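You operate a simulated robot arm through the tools that you are given. There is no shell and no other tool. Be economical: measure what you need, move in short steps, check, and stop when the job is done.

You are at the controls of a simulated robot arm. One attempt, no reset.

## Task
Brush the bran off the desk, shut the wooden mill, set it to FINE and stack the cups.
Fine: the brush goes back; the cup from the mill's ring goes inside the other. Set down upright: brush. What is to be rubbed or washed off counts as gone when no trace of it is left.

The check looks at the end state, three seconds after you hand in, the way a careful person would. Anything else that was tipped, shoved, dropped, spilled or broken makes it a failure.

## Robot
A 7-joint arm with a two-finger parallel gripper, fixed in place. Base frame: the origin is at the foot of the arm, x ahead of it, y to its left, z up; the work surface is at about z = 760. Readings come in mm, rad, newtons and seconds.
With the tool pointing down near the work surface it reaches from about 300 to 700 mm from the base axis. Its first joint turns from -1.152 to 1.152 rad. Payload 1.57 kg.
The tool frame sits at the grasp point between the pads (the TCP): z along the fingers, y along the line on which they close. The tips reach 30 mm beyond it. The gripper opens to 110 mm. The fingers are 24 mm wide and 12 mm thick; the gripper's body (48 by 112 mm) begins 78 mm behind the TCP.
Orientation is that of the tool frame in the base frame, as a unit quaternion [w, x, y, z]. With the fingers straight down and closing along the base's y, the tool's x points along the base's -x, its y along +y and its z along -z.

## Interface
- The arm moves only by the tool arm_command. Its argument "increments" is a list of rows, each an object of numbers (a shift or turn left out is 0, a gripper value left out holds the last): "wx", "wy", "wz": the turn, a rotation vector about the tool's x, y, z in units of 6 degrees (1.0 is 6 degrees); "x", "y", "z": the shift along the tool's x, y, z in units of 20 mm (1.0 is 20 mm); "grip": the opening in per cent of the stroke, from 0 (shut) to 100 (fully open). In form: [{"wx": .., "wy": .., "wz": .., "x": .., "y": .., "z": .., "grip": ..}, ...]. A call has 1 to 8 rows; each row shifts and turns the commanded pose from where the row before left it, along the tool's axes as they then stand. A call with a number of a shift or a turn outside -1 to 1 is refused whole. A row lasts 0.2 s, in which the tool goes at most 50 mm and 0.15 rad; a call with a longer step from one row to the next is refused whole, and so is a gripper value outside its range. Where a pose cannot be reached the arm comes as near as it can. A force on the tool above 40 N (or 10 N above the force at the start of the call, whichever is more), or a blocked arm, ends the call early, and 0.2 s more pass. The fingers move at their own pace (about 108 mm/s each) and stop on an object; they squeeze with about 42 N. The grip force told is the motor's: it shows also when the fingers shut on nothing. Time passes only in rows, and 0.2 s behind the last, so rows that do not move let the fingers close. The reply holds the time, the measured pose of the TCP, the force on the tool along the base axes, the opening and the grip force, in the units named above and with some noise, with the torque about the TCP (base axes, N m) and any sound that the robot's microphone picked up, and new pictures: "show" is both (left out), scene, wrist or none.
- Cameras (640 x 400 px; columns grow to the right, rows downward): "scene" is fixed at [155.3, -389.4, 1398.2]; the picture's right is [0.83, -0.56, 0.00], its down [-0.36, -0.54, -0.76] and it looks along [0.42, 0.63, -0.66] (base axes); focal length 312 px, centre (320, 200). "wrist" rides on the gripper at [70, 16, -141] in the tool frame; the picture's right is [-0.23, 0.97, 0.00], its down [-0.85, -0.20, -0.48] and it looks along [-0.47, -0.11, 0.88] (tool axes); focal length 222 px, centre (320, 200).
- measure_at(camera, pixels): there is no depth. For up to 12 entries [column, row, z] of the newest picture of that camera ("zoom" is the newest enlarged one), the place [x, y] in the base frame at which the ray of that pixel passes the height z, good to about 3 mm. No time passes.
- close_up(camera, box): a new picture of the part [left, top, right, bottom] of that camera's present view, enlarged. No time passes.
- sign_off(): hands the job in; it is judged then, once.

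Go step by step. Measure first, check grasps and placings, and put right what went wrong. The budget is 80 turns and 200 pictures, counting those below and the enlarged ones. Unless the task says otherwise, let go and move clear before handing in, and close with one line.

The tools are called after "Emit:" as name(argument=value, ...) on one line, values as JSON. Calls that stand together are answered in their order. arm_command: Moves the arm, as the interface text tells. Its arguments: {"type":"object","properties":{"increments":{"type":"array","items":{"type":"object","properties":{"wx":{"type":"number"},"wy":{"type":"number"},"wz":{"type":"number"},"x":{"type":"number"},"y":{"type":"number"},"z":{"type":"number"},"grip":{"type":"number"}}}},"show":{"type":"string","enum":["both","scene","wrist","none"]}},"required":["increments"]} The other tools are called the same way: measure_at (camera, pixels) gives the place at which the rays of pixels pass given heights; close_up (camera, box) takes an enlarged picture of a part of a camera's view; sign_off () hands the job in.

At the start:

```text
time: 0.0
tcp_pos: [336.7, -41.5, 1165.5]
ee_rot: [-0.001, -0.001, 1.0, -0.001]
force: [0.9, 0.1, 1.1]
torque: [-0.05, 0.02, 0.01]
finger_gap: 109.6
grasp_force: 0.0
```

scene: 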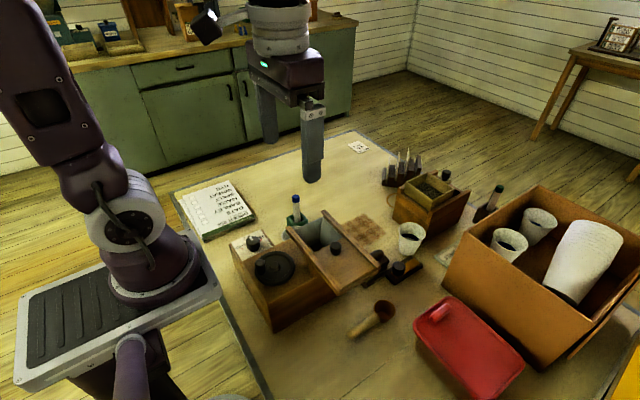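
wrist: 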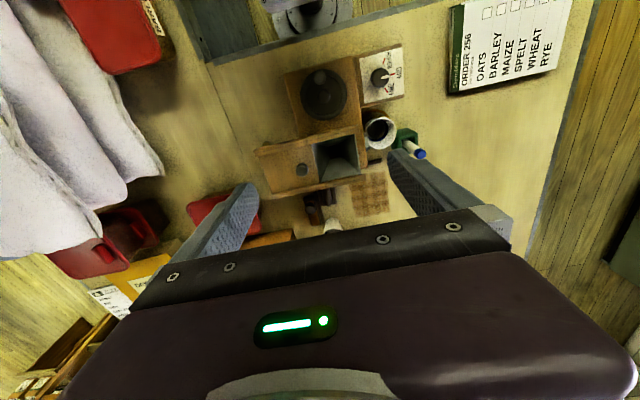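

The pictures show the mill near scene (290,270), with a sliding lid, a dial plate, and a cup in a ring. I'll take close-ups to identify everything.

Emit:
close_up(camera="scene", box=[220, 180, 400, 340])

Emit:
close_up(camera="scene", box=[340, 130, 520, 290])

Emit:
close_up(camera="wrist", box=[240, 40, 440, 240])

```text
2.50 times, centred on (310, 260) of scene
```

zoom: 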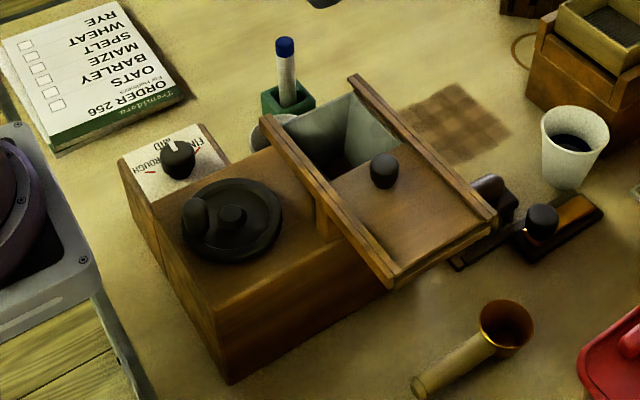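

```text
2.50 times, centred on (430, 210) of scene
```

zoom: 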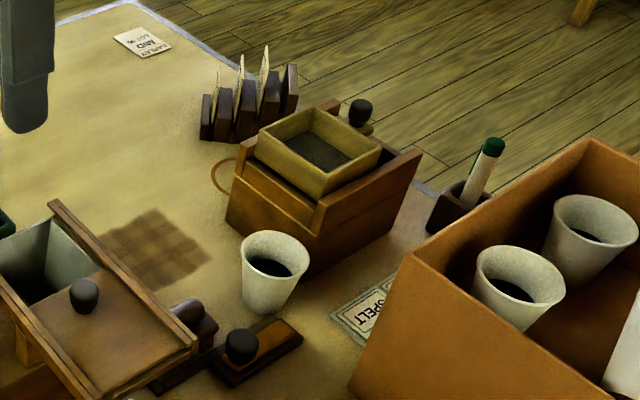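

```text
2.00 times, centred on (340, 140) of wrist
```

zoom: 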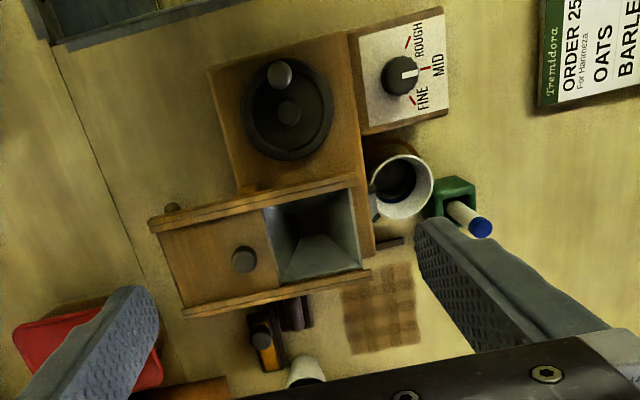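

The mill has a sliding hopper lid (half open), a dial at MID and a cup in the ring; a brown patch (scene 362,232) is probably the bran, and the brush may be near (400,268). I'll measure key points.

Emit:
measure_at(camera="scene", pixels=[[365, 232, 760], [410, 237, 800], [405, 268, 785], [378, 258, 785], [335, 247, 900], [253, 242, 850], [275, 267, 880], [295, 220, 790], [370, 320, 770], [345, 218, 760], [382, 232, 760], [360, 250, 760]])

Emit:
measure_at(camera="wrist", pixels=[[371, 194, 760], [312, 208, 780], [330, 205, 780], [303, 170, 900], [381, 77, 850], [324, 92, 880], [380, 130, 840], [402, 140, 790], [352, 180, 760], [388, 170, 760], [356, 216, 760]])

Emit:
arm_command(increments=[{"y": -1, "z": 0.5}, {"y": -1, "z": 0.5}, {"y": -1, "z": 0.5}, {"x": -1, "y": -1}, {"x": -1, "y": -1}, {"x": -1}, {"x": -1}], show="both")

```text
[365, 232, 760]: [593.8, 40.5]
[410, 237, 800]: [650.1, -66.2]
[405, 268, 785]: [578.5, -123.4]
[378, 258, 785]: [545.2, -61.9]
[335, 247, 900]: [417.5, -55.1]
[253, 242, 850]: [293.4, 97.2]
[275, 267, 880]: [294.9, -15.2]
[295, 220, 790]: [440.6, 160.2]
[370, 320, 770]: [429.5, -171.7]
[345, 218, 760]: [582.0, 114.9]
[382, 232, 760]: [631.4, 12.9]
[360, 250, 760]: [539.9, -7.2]
```

```text
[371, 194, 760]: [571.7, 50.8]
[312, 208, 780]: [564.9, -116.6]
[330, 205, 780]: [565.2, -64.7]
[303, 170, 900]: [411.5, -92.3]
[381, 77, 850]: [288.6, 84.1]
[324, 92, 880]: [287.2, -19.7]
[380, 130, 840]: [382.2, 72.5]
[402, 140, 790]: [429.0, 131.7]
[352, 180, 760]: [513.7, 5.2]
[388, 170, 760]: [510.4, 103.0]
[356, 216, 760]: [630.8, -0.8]
```

```text
time: 1.6
tcp_pos: [415.8, -144.5, 1134.9]
ee_rot: [0.0, 0.001, 1.0, 0.001]
force: [0.3, 0.5, 0.5]
torque: [-0.01, -0.02, -0.03]
finger_gap: 110.3
grasp_force: 0.0
```

scene: 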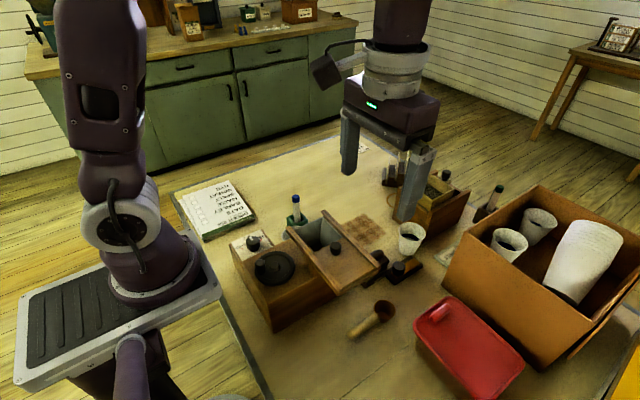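
wrist: 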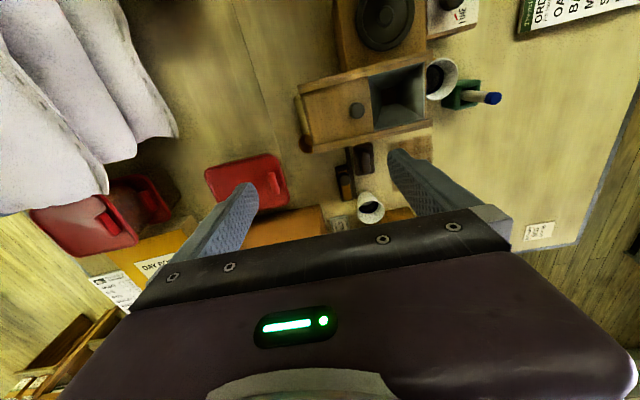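

The wrist view now has the brush items near (355,170) and the loose cup at (370,207). I'll zoom in on both cameras.

Emit:
close_up(camera="wrist", box=[290, 40, 450, 240])

Emit:
close_up(camera="scene", box=[340, 200, 440, 300])

Emit:
close_up(camera="scene", box=[225, 190, 325, 290])

```text
2.00 times, centred on (370, 140) of wrist
```

zoom: 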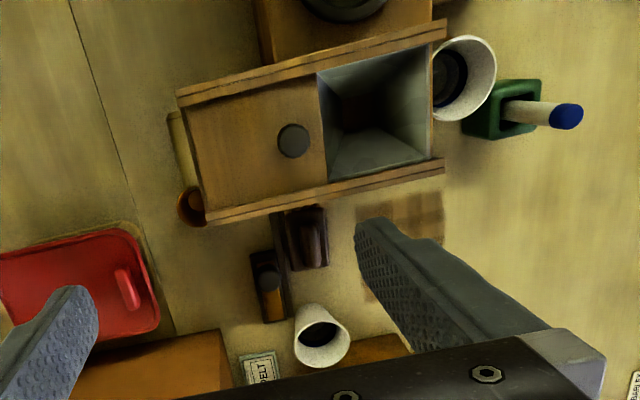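

```text
4.00 times, centred on (390, 250) of scene
```

zoom: 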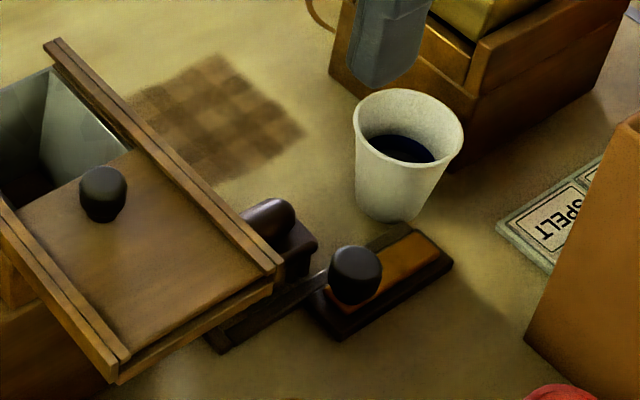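

```text
4.00 times, centred on (275, 240) of scene
```

zoom: 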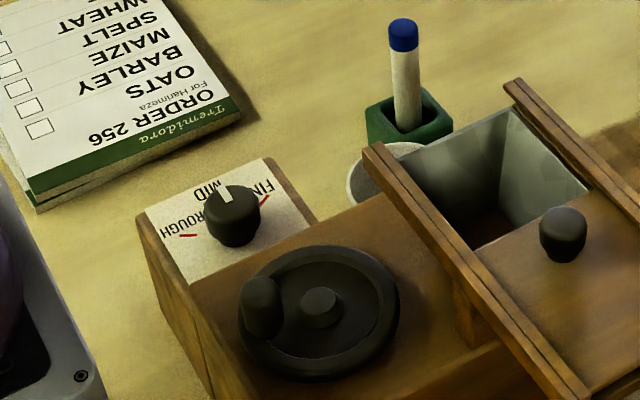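

The dark block with a rounded handle (scene 378,256) looks like the brush; the neighbouring knob-on-tray object is unclear. I'll lower the camera for a closer look.

Emit:
arm_command(increments=[{"z": 1, "y": 0.5}, {"z": 1, "y": 0.5}, {"z": 1, "y": 0.5}, {"z": 1, "y": 0.5, "x": 1}, {"z": 1, "y": 0.5, "x": 1}, {"z": 1, "x": 0.5}], show="wrist")

Emit:
close_up(camera="wrist", box=[220, 100, 420, 250])

Emit:
close_up(camera="scene", box=[360, 230, 430, 290])

```text
time: 3.0
tcp_pos: [366.2, -92.2, 1015.7]
ee_rot: [0.0, 0.0, 1.0, -0.001]
force: [0.7, 0.7, 0.4]
torque: [-0.02, -0.01, -0.01]
finger_gap: 110.0
grasp_force: 0.1
```

wrist: 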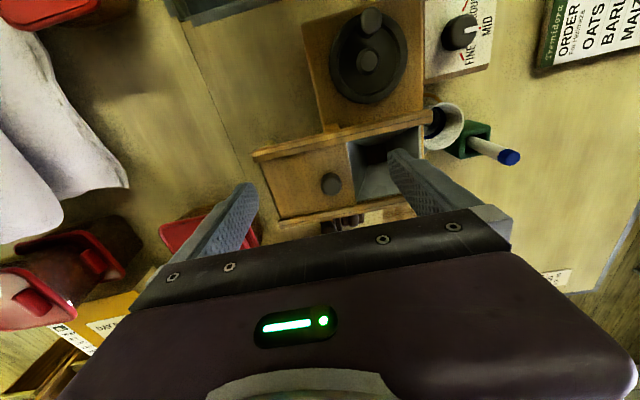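

```text
2.67 times, centred on (320, 175) of wrist
```

zoom: 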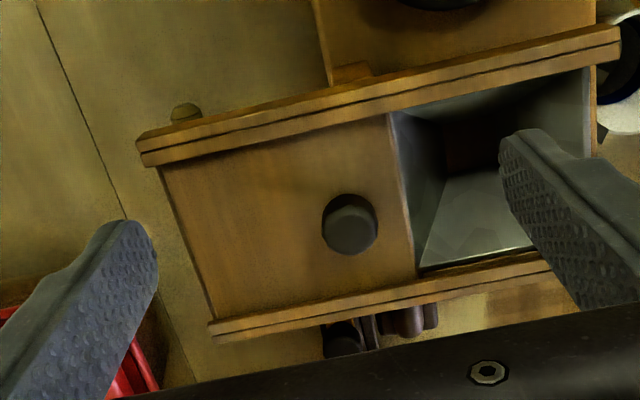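

```text
6.67 times, centred on (395, 260) of scene
```

zoom: 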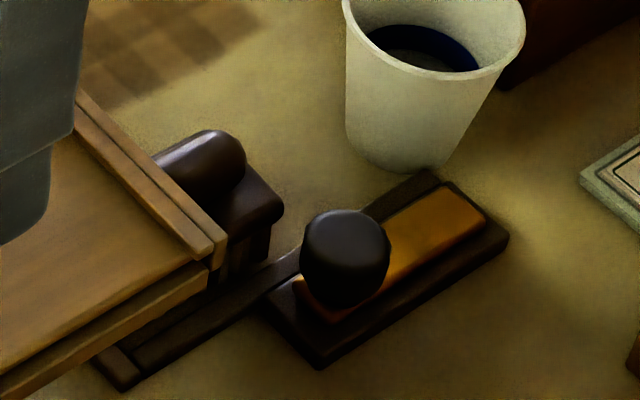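

The mill is tall (lid knob at about z 945), so I stay above it and move forward to look straight down on the brush area.

Emit:
arm_command(increments=[{"x": -1, "y": 0.5}, {"x": -1, "y": 0.5}, {"x": -1, "y": 0.5}, {"x": -1}, {"x": -1}, {"x": -1}, {"x": -0.7, "z": 0.5}], show="wrist")

Emit:
close_up(camera="wrist", box=[240, 90, 420, 230])

```text
time: 4.6
tcp_pos: [500.9, -62.6, 1004.6]
ee_rot: [0.0, 0.001, 1.0, 0.0]
force: [-0.9, 0.3, 1.1]
torque: [-0.01, -0.01, -0.03]
finger_gap: 109.6
grasp_force: 0.0
```

wrist: 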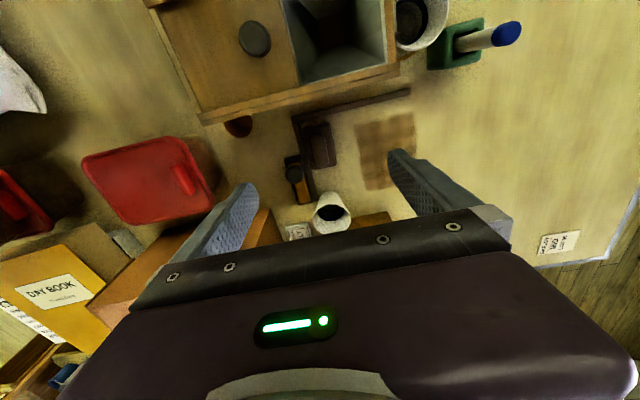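

```text
2.86 times, centred on (330, 160) of wrist
```

zoom: 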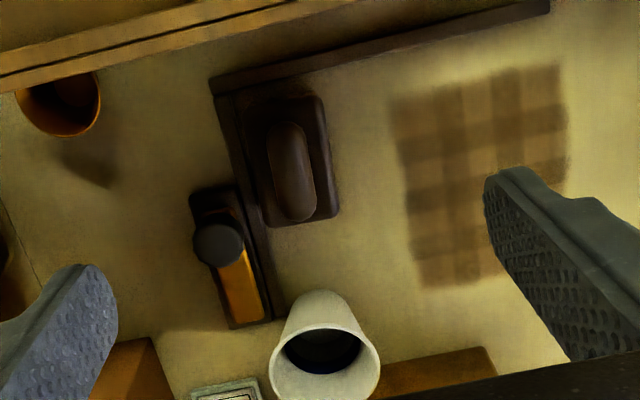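

Now it's clear: the brush (zoom 290,165) sits in the corner of an L-shaped rail, and the bran is the checkered patch (zoom 390–570, 65–290). I'll measure these.

Emit:
measure_at(camera="zoom", pixels=[[388, 98, 760], [560, 65, 760], [570, 160, 760], [415, 290, 760], [520, 275, 760], [212, 85, 765], [270, 120, 810], [297, 220, 810], [290, 170, 810], [240, 105, 790], [322, 97, 790], [338, 215, 790]])

Emit:
measure_at(camera="zoom", pixels=[[265, 225, 790], [548, 8, 765], [285, 318, 765], [218, 243, 800], [325, 350, 840], [218, 95, 765], [232, 95, 765], [260, 230, 765], [325, 310, 840], [315, 395, 840], [275, 355, 840], [377, 355, 840]])

Emit:
close_up(camera="scene", box=[340, 210, 430, 290])

```text
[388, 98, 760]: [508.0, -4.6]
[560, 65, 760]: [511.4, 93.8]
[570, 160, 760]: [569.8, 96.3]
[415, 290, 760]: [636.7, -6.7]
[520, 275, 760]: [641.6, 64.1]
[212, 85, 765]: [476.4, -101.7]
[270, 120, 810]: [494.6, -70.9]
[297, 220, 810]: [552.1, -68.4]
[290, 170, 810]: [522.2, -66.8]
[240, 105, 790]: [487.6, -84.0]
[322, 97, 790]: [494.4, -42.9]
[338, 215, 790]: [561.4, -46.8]
```

```text
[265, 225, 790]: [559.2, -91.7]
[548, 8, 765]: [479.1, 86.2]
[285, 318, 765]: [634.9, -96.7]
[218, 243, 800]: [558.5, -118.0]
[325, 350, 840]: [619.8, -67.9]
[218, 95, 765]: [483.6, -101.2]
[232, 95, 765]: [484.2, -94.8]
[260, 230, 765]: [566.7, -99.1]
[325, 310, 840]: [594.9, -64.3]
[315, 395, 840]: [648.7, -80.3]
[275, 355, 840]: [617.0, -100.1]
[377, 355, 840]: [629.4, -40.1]
```

```text
5.00 times, centred on (385, 250) of scene
```

zoom: 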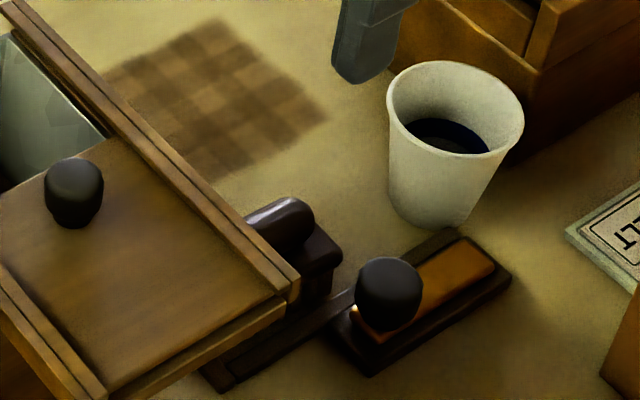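

The geometry: the brush is about 72×45 mm centred near (522,-67), the rail is at x≈479 and y≈-98, and the mill's lid edge is at x≈442, z≈929. I'll descend toward the brush with a partial opening.

Emit:
arm_command(increments=[{"x": -1, "y": -0.2, "grip": 60}, {"z": 1}, {"z": 1}, {"z": 1}, {"z": 1}, {"z": 1}, {"z": 1}, {"z": 1}], show="both")

Emit:
close_up(camera="wrist", box=[220, 80, 420, 240])

Emit:
close_up(camera="scene", box=[330, 190, 430, 290])

```text
time: 6.4
tcp_pos: [520.6, -67.1, 865.1]
ee_rot: [0.0, -0.001, 1.0, 0.0]
force: [0.2, -0.6, 0.7]
torque: [0.0, 0.03, 0.0]
finger_gap: 66.0
grasp_force: 0.1
```

scene: 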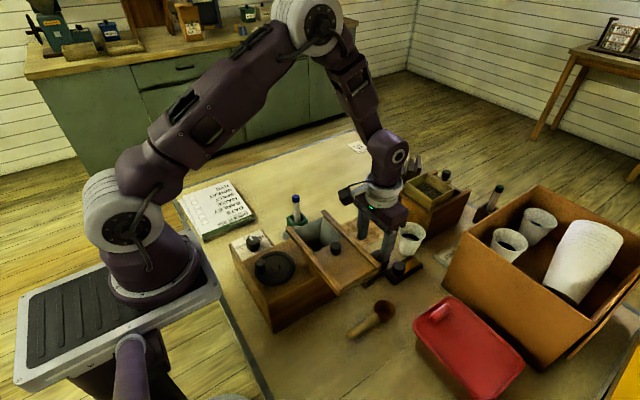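
wrist: 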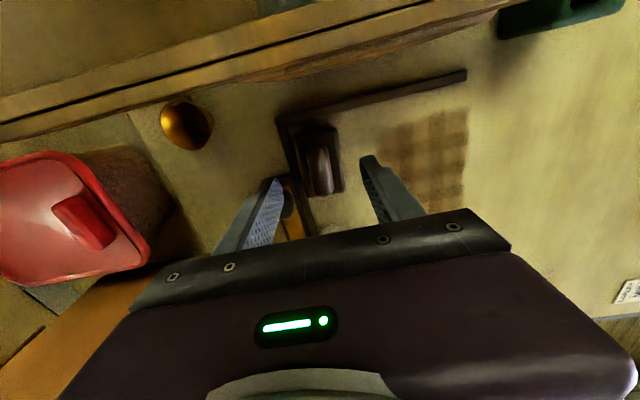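

```text
2.50 times, centred on (320, 160) of wrist
```

zoom: 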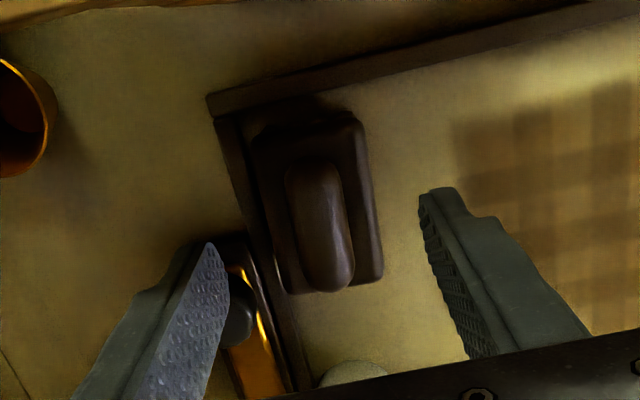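

```text
4.00 times, centred on (380, 240) of scene
```

zoom: 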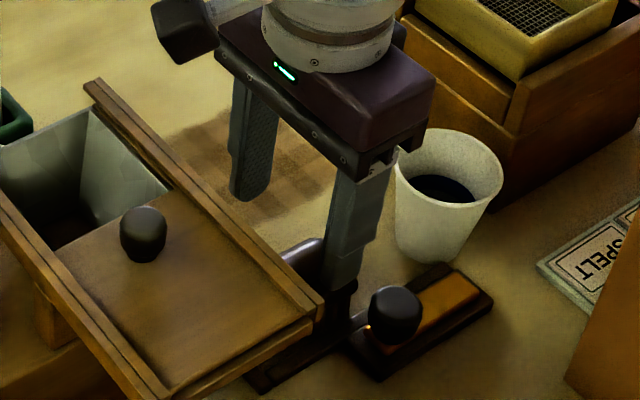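

The brush is clearly visible in the zoom at (320,200). I'll measure its corners before grasping.

Emit:
close_up(camera="wrist", box=[220, 80, 420, 240])

Emit:
measure_at(camera="zoom", pixels=[[252, 135, 790], [362, 118, 790], [383, 278, 790], [288, 292, 790], [287, 170, 810], [330, 165, 810], [352, 285, 810], [305, 285, 810], [330, 290, 810], [207, 95, 768], [218, 117, 768], [236, 113, 768]])

```text
2.50 times, centred on (320, 160) of wrist
```

zoom: 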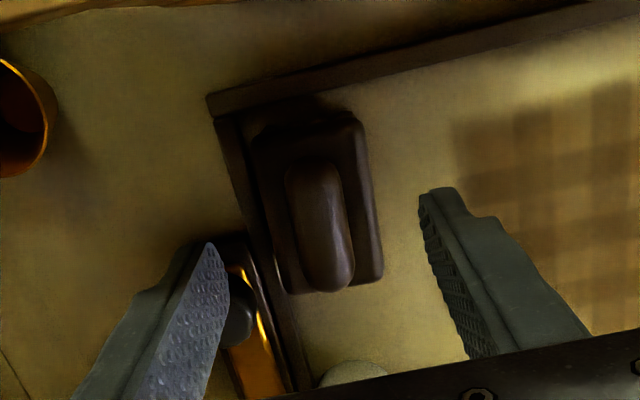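

```text
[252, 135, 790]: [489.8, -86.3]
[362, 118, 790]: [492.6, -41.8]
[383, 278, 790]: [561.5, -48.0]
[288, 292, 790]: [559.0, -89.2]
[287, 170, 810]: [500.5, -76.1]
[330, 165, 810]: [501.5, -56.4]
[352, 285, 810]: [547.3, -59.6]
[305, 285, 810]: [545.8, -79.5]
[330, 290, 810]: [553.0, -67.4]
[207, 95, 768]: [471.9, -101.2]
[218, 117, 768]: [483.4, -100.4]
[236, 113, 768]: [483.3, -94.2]
```

The brush centre is about (524,-67), block top about z 790 and handle about z 810. I'll descend to TCP z≈804 and close on the block.

Emit:
arm_command(increments=[{"z": 1, "x": -0.15}, {"z": 1}, {"z": 1}, {"z": 0.05}, {"grip": 0}, {"grip": 0}, {"grip": 0}], show="wrist")

Emit:
close_up(camera="scene", box=[330, 190, 430, 290])

```text
time: 8.0
tcp_pos: [522.9, -66.4, 803.7]
ee_rot: [0.0, 0.0, 1.0, 0.0]
force: [-0.9, -0.2, -0.6]
torque: [-0.01, 0.01, -0.02]
finger_gap: 43.1
grasp_force: 41.9
```

wrist: 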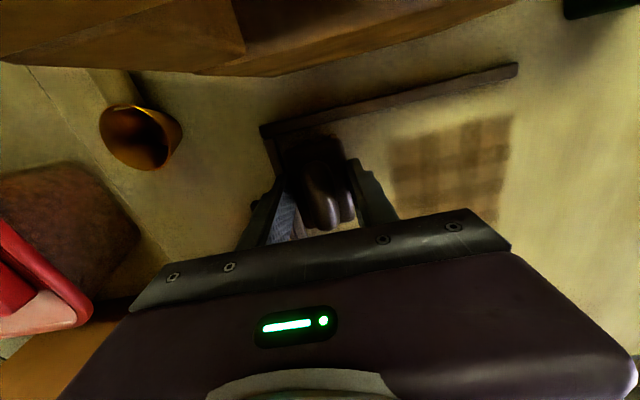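

```text
4.00 times, centred on (380, 240) of scene
```

zoom: 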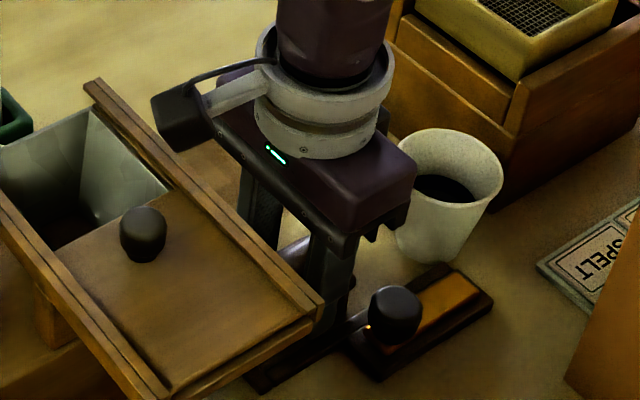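

The brush is held (gap 43 mm). I'll lift it, move above the near edge of the bran, and check for obstacles.

Emit:
arm_command(increments=[{"z": -1}, {"z": -0.75}, {"y": 1}, {"y": 1}, {"y": 1}, {"y": 0.6, "x": -0.25}], show="both")

Emit:
close_up(camera="scene", box=[340, 140, 480, 280])

```text
time: 9.4
tcp_pos: [528.2, 5.8, 840.3]
ee_rot: [0.0, 0.001, 1.0, 0.0]
force: [-0.3, 0.3, -0.1]
torque: [-0.01, -0.02, 0.0]
finger_gap: 21.2
grasp_force: 34.2
```

scene: 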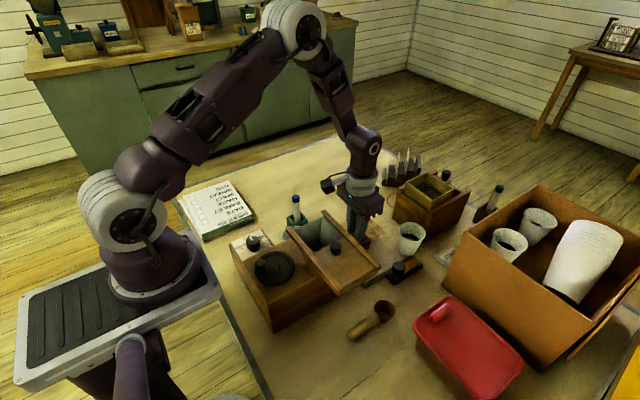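
wrist: 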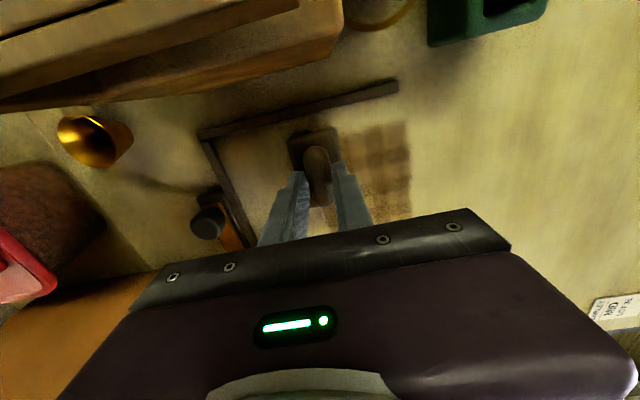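

```text
2.86 times, centred on (410, 210) of scene
```

zoom: 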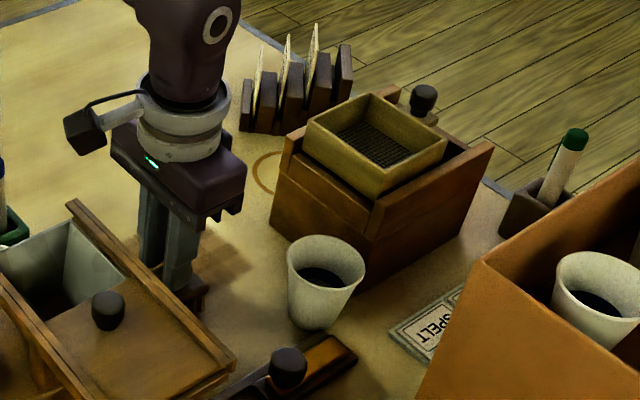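

The gap dropped to 21 mm, so the fingers slipped from the block up to the handle. I'll check how the brush hangs.

Emit:
close_up(camera="wrist", box=[240, 100, 400, 230])

Emit:
close_up(camera="scene", box=[330, 180, 410, 260])

```text
3.08 times, centred on (320, 165) of wrist
```

zoom: 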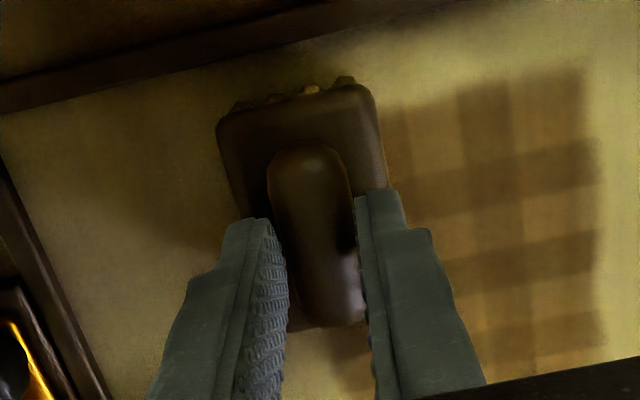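

```text
5.00 times, centred on (370, 220) of scene
```

zoom: 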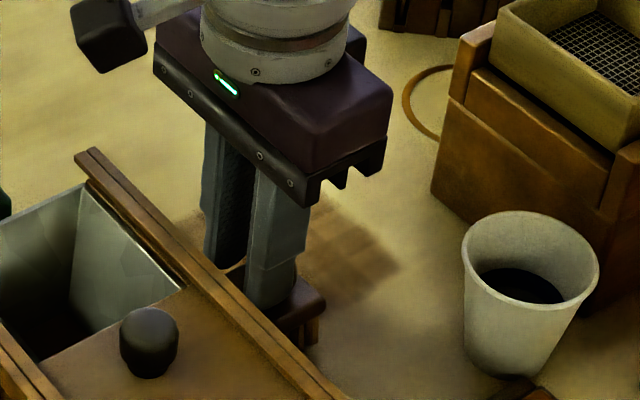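

The brush hangs level from its handle, which is a fine grip. I'll lower it in small steps until it touches the desk.

Emit:
arm_command(increments=[{"z": 0.5}, {"z": 0.3}, {"z": 0.1}, {}], show="none")

Emit:
arm_command(increments=[{"z": 0.1}, {}], show="none")

Emit:
arm_command(increments=[{"z": 0.1}, {}], show="none")

```text
time: 10.4
tcp_pos: [530.2, 5.3, 821.9]
ee_rot: [0.002, -0.001, 1.0, 0.0]
force: [12.1, -1.8, 31.7]
torque: [-0.04, -0.43, -0.03]
finger_gap: 21.4
grasp_force: 34.3
```

```text
time: 10.8
tcp_pos: [528.5, 5.8, 821.3]
ee_rot: [0.002, 0.0, 1.0, 0.0]
force: [-2.5, 0.1, 8.7]
torque: [0.04, 0.41, -0.01]
finger_gap: 21.3
grasp_force: 33.5
stopped in row 1: the force on the tool passed its limit at 49 N (the readings are from after the stop); the commanded pose is now the measured one
```

```text
time: 11.2
tcp_pos: [528.9, 5.1, 822.7]
ee_rot: [0.001, -0.001, 1.0, 0.0]
force: [-4.1, 0.6, 12.0]
torque: [0.05, 0.28, 0.04]
finger_gap: 21.0
grasp_force: 34.6
stopped in row 2: the force on the tool passed its limit at 46 N (the readings are from after the stop); the commanded pose is now the measured one
```

Contact is at about z 822 with roughly 10 N. I'll sweep the first lane along +y.

Emit:
arm_command(increments=[{"y": 0.6}, {"y": 0.6}, {"y": 0.6}, {"y": 0.6}, {"y": 0.6}, {"y": 0.6}, {"y": 0.6}, {"y": 0.6}], show="both")

Emit:
close_up(camera="scene", box=[320, 170, 420, 270])

```text
time: 13.0
tcp_pos: [529.3, 101.4, 821.3]
ee_rot: [0.001, 0.0, 1.0, 0.0]
force: [0.2, -2.6, 7.5]
torque: [-0.1, -0.33, -0.13]
finger_gap: 21.1
grasp_force: 34.6
```

scene: 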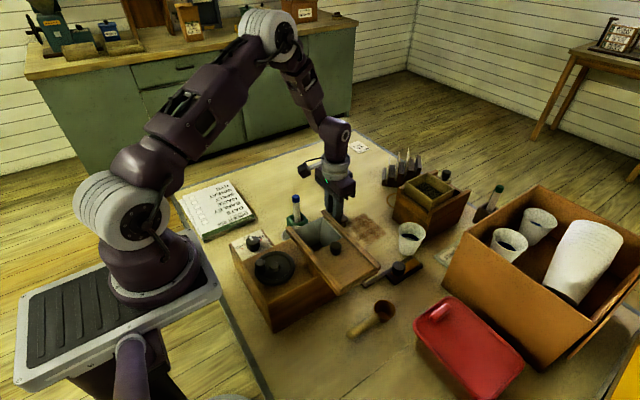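
wrist: 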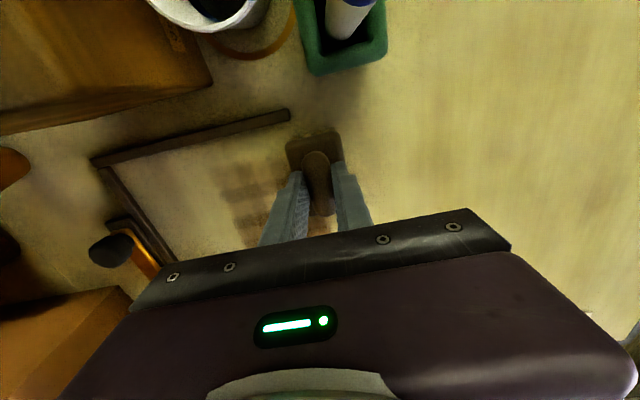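

```text
4.00 times, centred on (370, 220) of scene
```

zoom: 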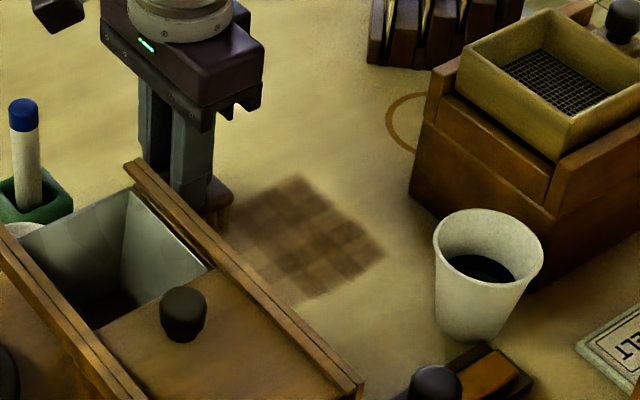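

The near part has been wiped. I'll measure the sieve box's near corner before going further in x.

Emit:
measure_at(camera="zoom", pixels=[[412, 215, 760], [415, 135, 800], [500, 285, 760], [300, 178, 760], [385, 248, 760], [318, 302, 760], [228, 225, 760], [255, 260, 760]])

Emit:
arm_command(increments=[{"x": -0.6}, {"x": -0.6}, {"x": -0.6}, {"y": -0.6}, {"y": -0.6}, {"y": -0.6}, {"y": -0.6}, {"y": -0.6}], show="none")

Emit:
arm_command(increments=[{"y": -0.6}, {"y": -0.6}, {"y": -0.6}], show="both")

Emit:
close_up(camera="scene", box=[320, 170, 420, 270])

```text
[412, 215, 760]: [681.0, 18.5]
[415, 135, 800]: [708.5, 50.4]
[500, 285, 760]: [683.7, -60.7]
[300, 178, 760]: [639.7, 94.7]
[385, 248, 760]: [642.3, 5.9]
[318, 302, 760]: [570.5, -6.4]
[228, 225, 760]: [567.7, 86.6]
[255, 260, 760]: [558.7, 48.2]
```

```text
time: 14.8
tcp_pos: [565.9, 43.3, 821.5]
ee_rot: [0.002, 0.0, 1.0, -0.001]
force: [0.3, 0.2, 1.2]
torque: [0.0, -0.07, 0.05]
finger_gap: 21.1
grasp_force: 34.0
```

```text
time: 15.6
tcp_pos: [564.9, 6.5, 821.1]
ee_rot: [0.003, 0.0, 1.0, 0.0]
force: [0.0, 4.0, 6.6]
torque: [0.15, 0.12, -0.07]
finger_gap: 21.1
grasp_force: 34.1
```

scene: 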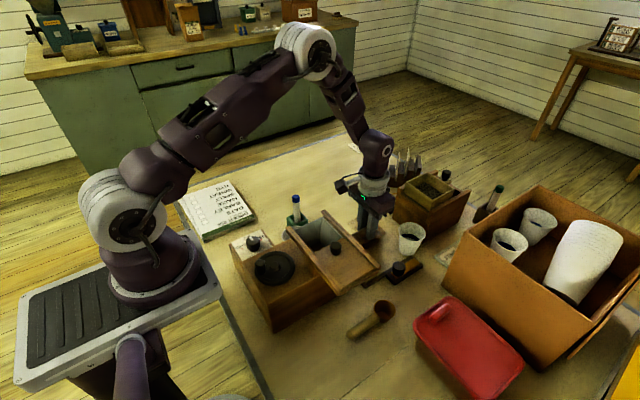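
wrist: 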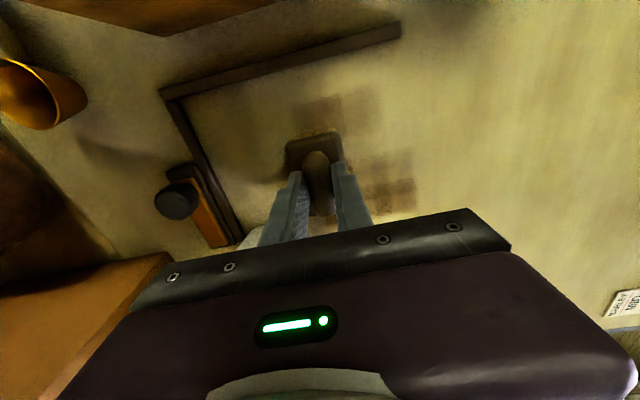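

```text
4.00 times, centred on (370, 220) of scene
```

zoom: 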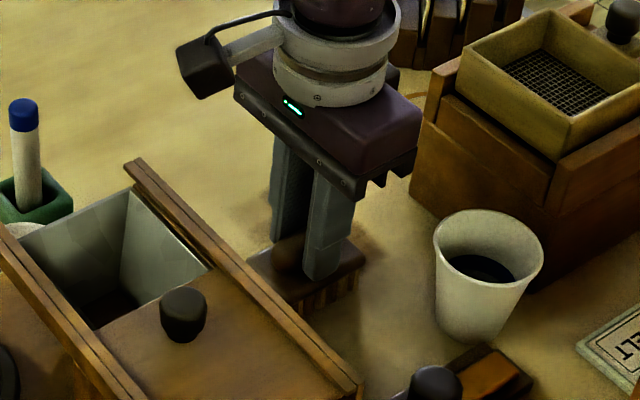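

A good part is gone; the far strip and a near remnant (wrist 335,105) are left. I'll sweep the far lane at x≈608.

Emit:
arm_command(increments=[{"x": -0.7}, {"x": -0.7}, {"x": -0.7}, {"z": 0.03}, {"y": 0.6}, {"y": 0.6}, {"y": 0.6}, {"y": 0.6}], show="none")

Emit:
arm_command(increments=[{"y": 0.6}, {"y": 0.6}, {"y": 0.6}, {"y": 0.6}, {"y": 0.4}], show="both")

Emit:
close_up(camera="scene", box=[320, 170, 420, 270])

```text
time: 16.5
tcp_pos: [606.8, 5.6, 823.2]
ee_rot: [0.003, 0.0, 1.0, -0.001]
force: [-1.4, 1.3, 10.0]
torque: [0.02, 0.25, 0.01]
finger_gap: 21.0
grasp_force: 33.8
stopped in row 4: the force on the tool passed its limit at 43 N (the readings are from after the stop); the commanded pose is now the measured one
```

```text
time: 17.7
tcp_pos: [605.9, 60.8, 822.5]
ee_rot: [0.001, 0.001, 1.0, 0.0]
force: [0.3, -6.1, 13.4]
torque: [-0.18, -0.27, -0.12]
finger_gap: 21.2
grasp_force: 34.3
```

scene: 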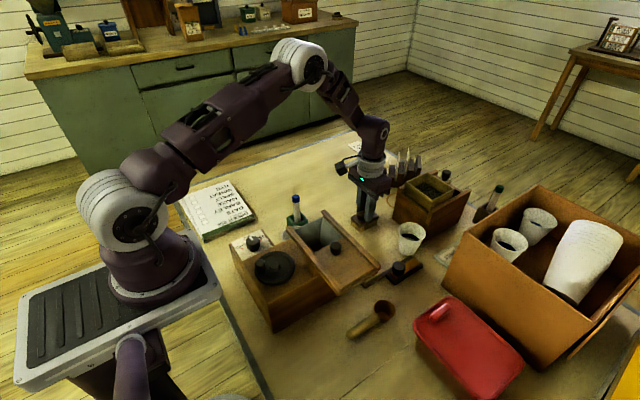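
wrist: 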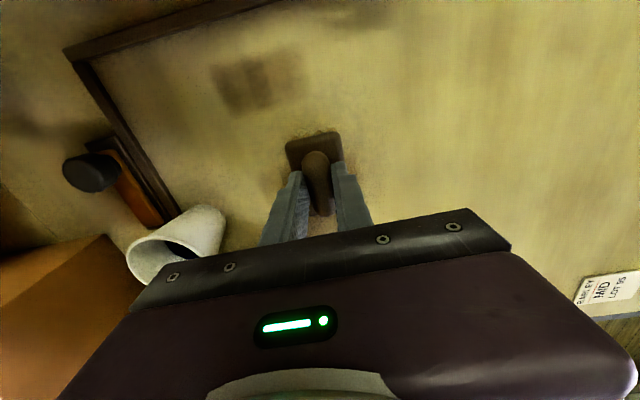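

```text
4.00 times, centred on (370, 220) of scene
```

zoom: 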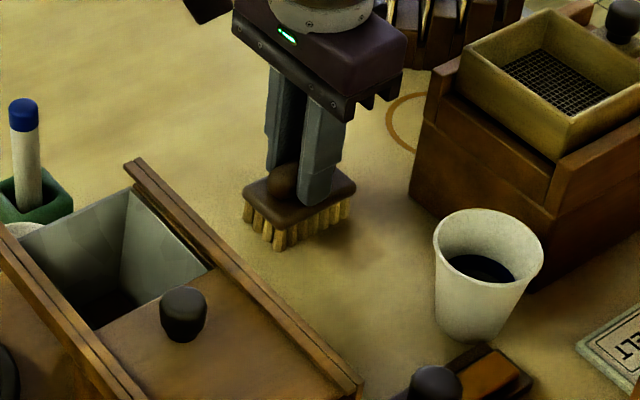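

Two more passes are needed here, and a remnant shows in the wrist view near (255,80). I'll continue to the +y edge, then come back.

Emit:
arm_command(increments=[{"y": 0.6}, {"y": 0.6}, {"y": 0.6}, {"y": 0.4}, {"x": -0.2}, {"y": -0.6}, {"y": -0.6}, {"y": -0.6}], show="none")

Emit:
arm_command(increments=[{"y": -0.6}, {"y": -0.6}, {"y": -0.6}, {"y": -0.6}, {"y": -0.5}, {"x": 0.6}], show="none")

Emit:
arm_command(increments=[{"x": 0.6}, {"y": 0.6}, {"y": 0.6}, {"y": 0.6}, {"y": 0.6}, {"y": 0.6}, {"y": 0.6}, {"y": 0.6}], show="both")

Emit:
close_up(camera="wrist", box=[120, 0, 440, 240])

```text
time: 19.5
tcp_pos: [612.7, 68.0, 821.4]
ee_rot: [0.003, 0.0, 1.0, 0.001]
force: [0.6, 13.9, 31.3]
torque: [0.5, 0.5, -0.16]
finger_gap: 21.2
grasp_force: 34.3
```

```text
time: 19.9
tcp_pos: [613.6, 58.6, 822.4]
ee_rot: [0.003, 0.0, 1.0, 0.001]
force: [-2.2, -0.3, 8.7]
torque: [-0.11, 0.35, -0.02]
finger_gap: 21.0
grasp_force: 34.0
stopped in row 2: the force on the tool passed its limit at 46 N (the readings are from after the stop); the commanded pose is now the measured one
```

```text
time: 21.7
tcp_pos: [601.6, 144.0, 821.5]
ee_rot: [0.004, 0.0, 1.0, 0.001]
force: [2.1, -11.0, 28.7]
torque: [-0.51, 0.0, 0.06]
finger_gap: 20.9
grasp_force: 34.9
```

scene: 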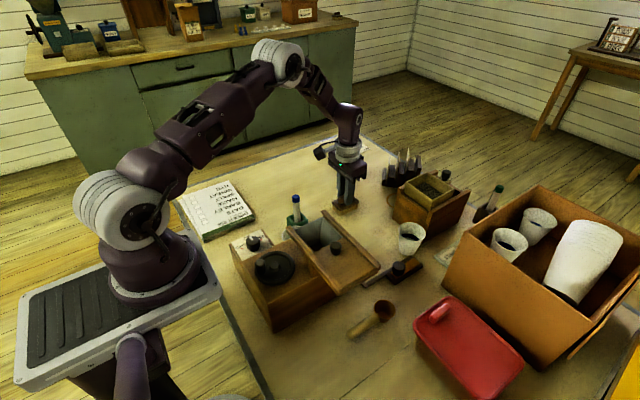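
wrist: 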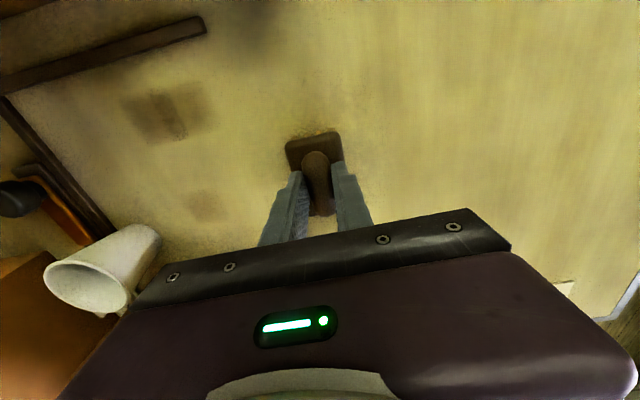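

```text
1.67 times, centred on (280, 120) of wrist
```

zoom: 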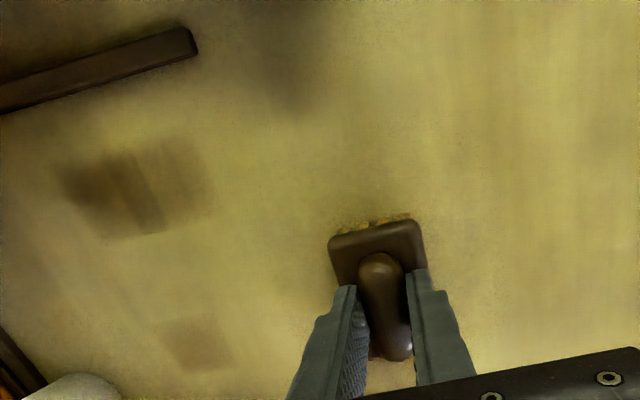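

Two remnants are left: zoom (140,190) and (198,345). I'll measure them.

Emit:
measure_at(camera="zoom", pixels=[[65, 175, 760], [120, 235, 760], [200, 140, 760], [215, 210, 760], [165, 325, 760], [230, 355, 760], [185, 370, 760], [290, 90, 760]])

Emit:
arm_command(increments=[{"z": -1}, {"x": 1, "y": -1}, {"x": 1, "y": -1}, {"x": 1, "y": -1}, {"x": 0.4, "y": -1}, {"y": -1}], show="wrist")

Emit:
close_up(camera="scene", box=[320, 170, 420, 270])

```text
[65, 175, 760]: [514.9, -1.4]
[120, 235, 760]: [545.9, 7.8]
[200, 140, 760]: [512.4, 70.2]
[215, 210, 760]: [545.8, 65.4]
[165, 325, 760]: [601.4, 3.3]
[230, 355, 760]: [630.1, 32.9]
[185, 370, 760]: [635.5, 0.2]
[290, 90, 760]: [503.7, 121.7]
```

```text
time: 23.1
tcp_pos: [532.3, 43.0, 840.1]
ee_rot: [0.003, 0.0, 1.0, 0.001]
force: [0.8, 0.4, -0.3]
torque: [0.03, 0.01, 0.02]
finger_gap: 20.8
grasp_force: 34.0
```

wrist: 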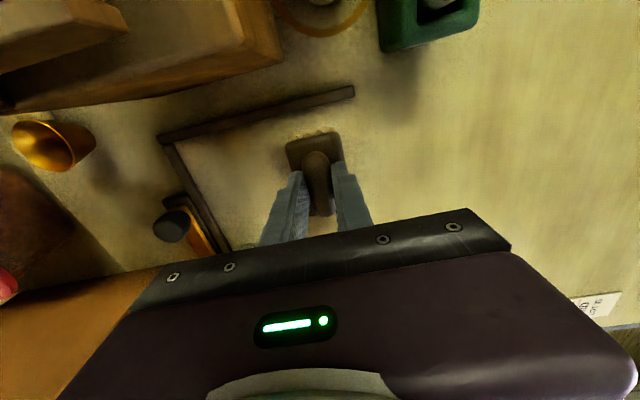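

```text
4.00 times, centred on (370, 220) of scene
```

zoom: 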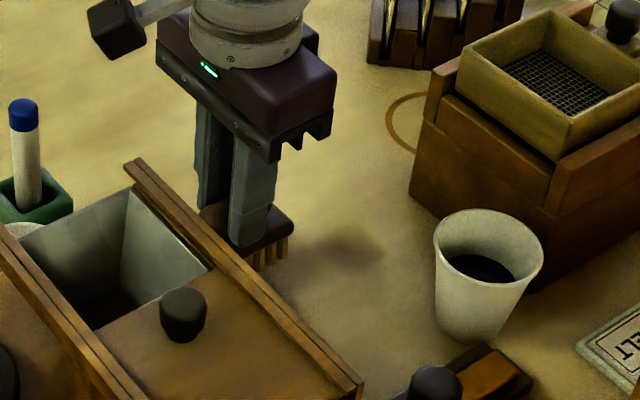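

I'll scrub the near remnant (x 512–546, y 0–70) back and forth.

Emit:
arm_command(increments=[{"y": 1}, {"y": 0.8, "z": 0.5}, {"z": 0.4}, {"z": 0.03}, {"y": -0.6}, {"y": -0.6}, {"y": -0.6}, {"y": -0.6}], show="none")

Emit:
arm_command(increments=[{"y": -0.6}, {"y": -0.6}, {"y": -0.6}, {"y": -0.4}, {"y": 0.6}, {"y": 0.6}, {"y": 0.6}, {"y": 0.6}], show="none")

Emit:
arm_command(increments=[{"y": 0.6}, {"y": 0.6}, {"y": 0.6}, {"y": 0.6}, {"y": 0.6}], show="wrist")

Emit:
close_up(camera="wrist", box=[120, 60, 360, 240])

```text
time: 24.9
tcp_pos: [532.1, 30.7, 822.0]
ee_rot: [0.003, 0.0, 1.0, 0.0]
force: [0.5, 0.1, -0.7]
torque: [-0.01, 0.06, -0.01]
finger_gap: 20.9
grasp_force: 34.8
```

```text
time: 26.7
tcp_pos: [534.0, 35.2, 821.5]
ee_rot: [0.004, 0.0, 1.0, 0.001]
force: [-0.9, -6.3, 14.9]
torque: [-0.26, 0.15, 0.06]
finger_gap: 21.2
grasp_force: 34.1
```

```text
time: 27.9
tcp_pos: [531.3, 93.4, 821.4]
ee_rot: [0.003, 0.0, 1.0, 0.001]
force: [-1.0, -7.1, 17.5]
torque: [-0.33, 0.21, 0.13]
finger_gap: 21.1
grasp_force: 34.3
```

wrist: 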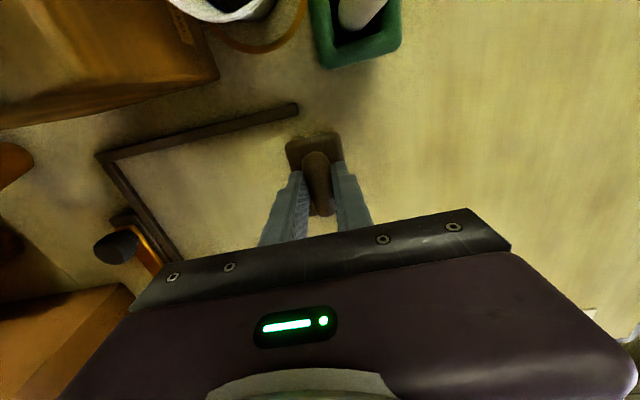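

```text
2.22 times, centred on (240, 150) of wrist
```

zoom: 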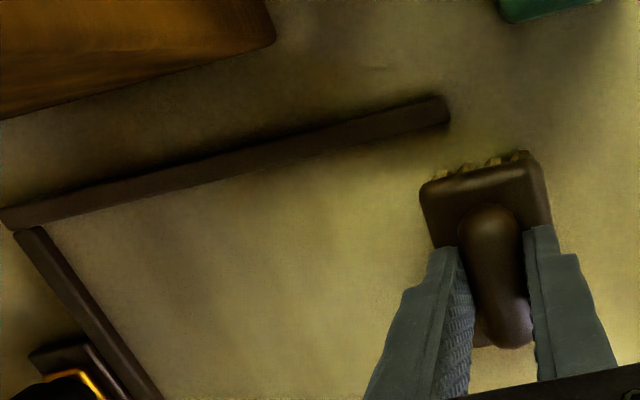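

The near remnant is gone. Now the far one (x 601–636, y 0–33).

Emit:
arm_command(increments=[{"z": -0.6}, {"x": -1, "y": -0.7}, {"x": -1, "y": -0.7}, {"x": -1, "y": -0.6}, {"x": -1}, {"z": 0.5}, {"z": 0.12}], show="none")

Emit:
arm_command(increments=[{"y": -0.5}, {"y": -0.5}, {"y": -0.5}, {"y": -0.5}, {"y": -0.4}], show="none")

Emit:
arm_command(increments=[{"y": 0.5}, {"y": 0.5}, {"y": 0.5}, {"y": 0.5}, {"y": 0.5}, {"y": 0.5}, {"y": 0.5}, {"y": 0.5}], show="none")

Emit:
arm_command(increments=[{"y": 0.5}, {"y": 0.5}, {"y": 0.5}, {"y": 0.5}], show="wrist")

Emit:
close_up(camera="wrist", box=[120, 0, 440, 240])

```text
time: 29.5
tcp_pos: [613.0, 52.6, 821.5]
ee_rot: [0.003, 0.0, 1.0, 0.001]
force: [-1.6, 0.7, 3.1]
torque: [-0.07, 0.11, -0.03]
finger_gap: 21.2
grasp_force: 34.1
```

```text
time: 30.7
tcp_pos: [613.5, 4.4, 823.4]
ee_rot: [0.003, 0.0, 1.0, 0.001]
force: [-0.3, 0.1, -0.8]
torque: [0.0, 0.02, 0.01]
finger_gap: 21.1
grasp_force: 34.6
```

```text
time: 32.5
tcp_pos: [614.3, 85.1, 822.1]
ee_rot: [0.003, 0.0, 1.0, 0.0]
force: [0.0, -5.9, 12.9]
torque: [-0.26, 0.28, 0.11]
finger_gap: 20.9
grasp_force: 34.2
```

```text
time: 33.5
tcp_pos: [612.2, 126.3, 823.0]
ee_rot: [0.003, 0.0, 1.0, 0.001]
force: [-0.5, -1.2, 3.8]
torque: [-0.1, -0.07, -0.02]
finger_gap: 21.0
grasp_force: 34.4
```

wrist: 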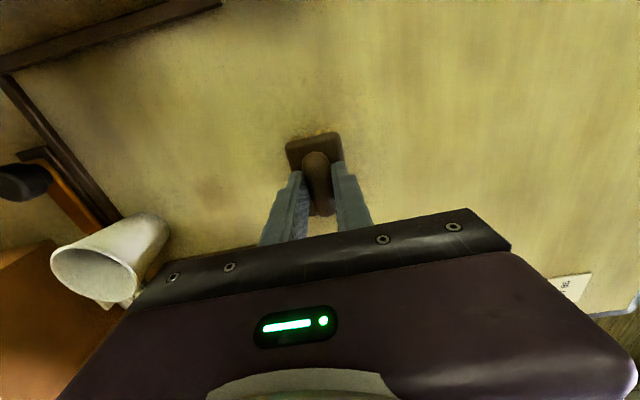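

```text
1.67 times, centred on (280, 120) of wrist
```

zoom: 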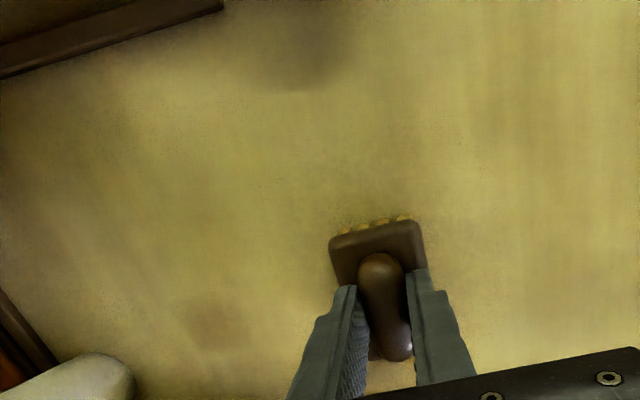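

A faint trace remains at zoom (215,320). I'll measure it and scrub again with a bit more pressure.

Emit:
measure_at(camera="zoom", pixels=[[190, 305, 760], [240, 340, 760]])

Emit:
arm_command(increments=[{"z": -0.5}, {"y": -1}, {"y": -1}, {"y": -1}, {"y": -1, "x": 0.4}, {"y": -0.8}, {"z": 0.5}, {"z": 0.05}], show="none")

Emit:
arm_command(increments=[{"z": 0.05}, {}], show="none")

Emit:
arm_command(increments=[{"y": -0.4}, {"y": -0.4}, {"y": -0.3}, {"y": 0.4}, {"y": 0.4}, {"y": 0.4}], show="none")

```text
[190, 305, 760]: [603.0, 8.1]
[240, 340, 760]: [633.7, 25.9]
```

```text
time: 35.3
tcp_pos: [604.2, 32.1, 821.7]
ee_rot: [0.004, -0.001, 1.0, 0.001]
force: [-10.8, 0.1, 29.2]
torque: [-0.06, 0.63, -0.01]
finger_gap: 21.1
grasp_force: 34.6
```

```text
time: 35.7
tcp_pos: [604.7, 32.4, 822.1]
ee_rot: [0.004, 0.0, 1.0, 0.0]
force: [-1.9, 1.1, 8.9]
torque: [-0.02, 0.15, 0.0]
finger_gap: 21.0
grasp_force: 34.3
stopped in row 1: the force on the tool passed its limit at 44 N (the readings are from after the stop); the commanded pose is now the measured one
```

```text
time: 37.1
tcp_pos: [604.5, 34.7, 821.6]
ee_rot: [0.003, -0.001, 1.0, 0.001]
force: [-0.2, -4.8, 11.9]
torque: [-0.27, -0.35, -0.17]
finger_gap: 20.8
grasp_force: 34.1
```

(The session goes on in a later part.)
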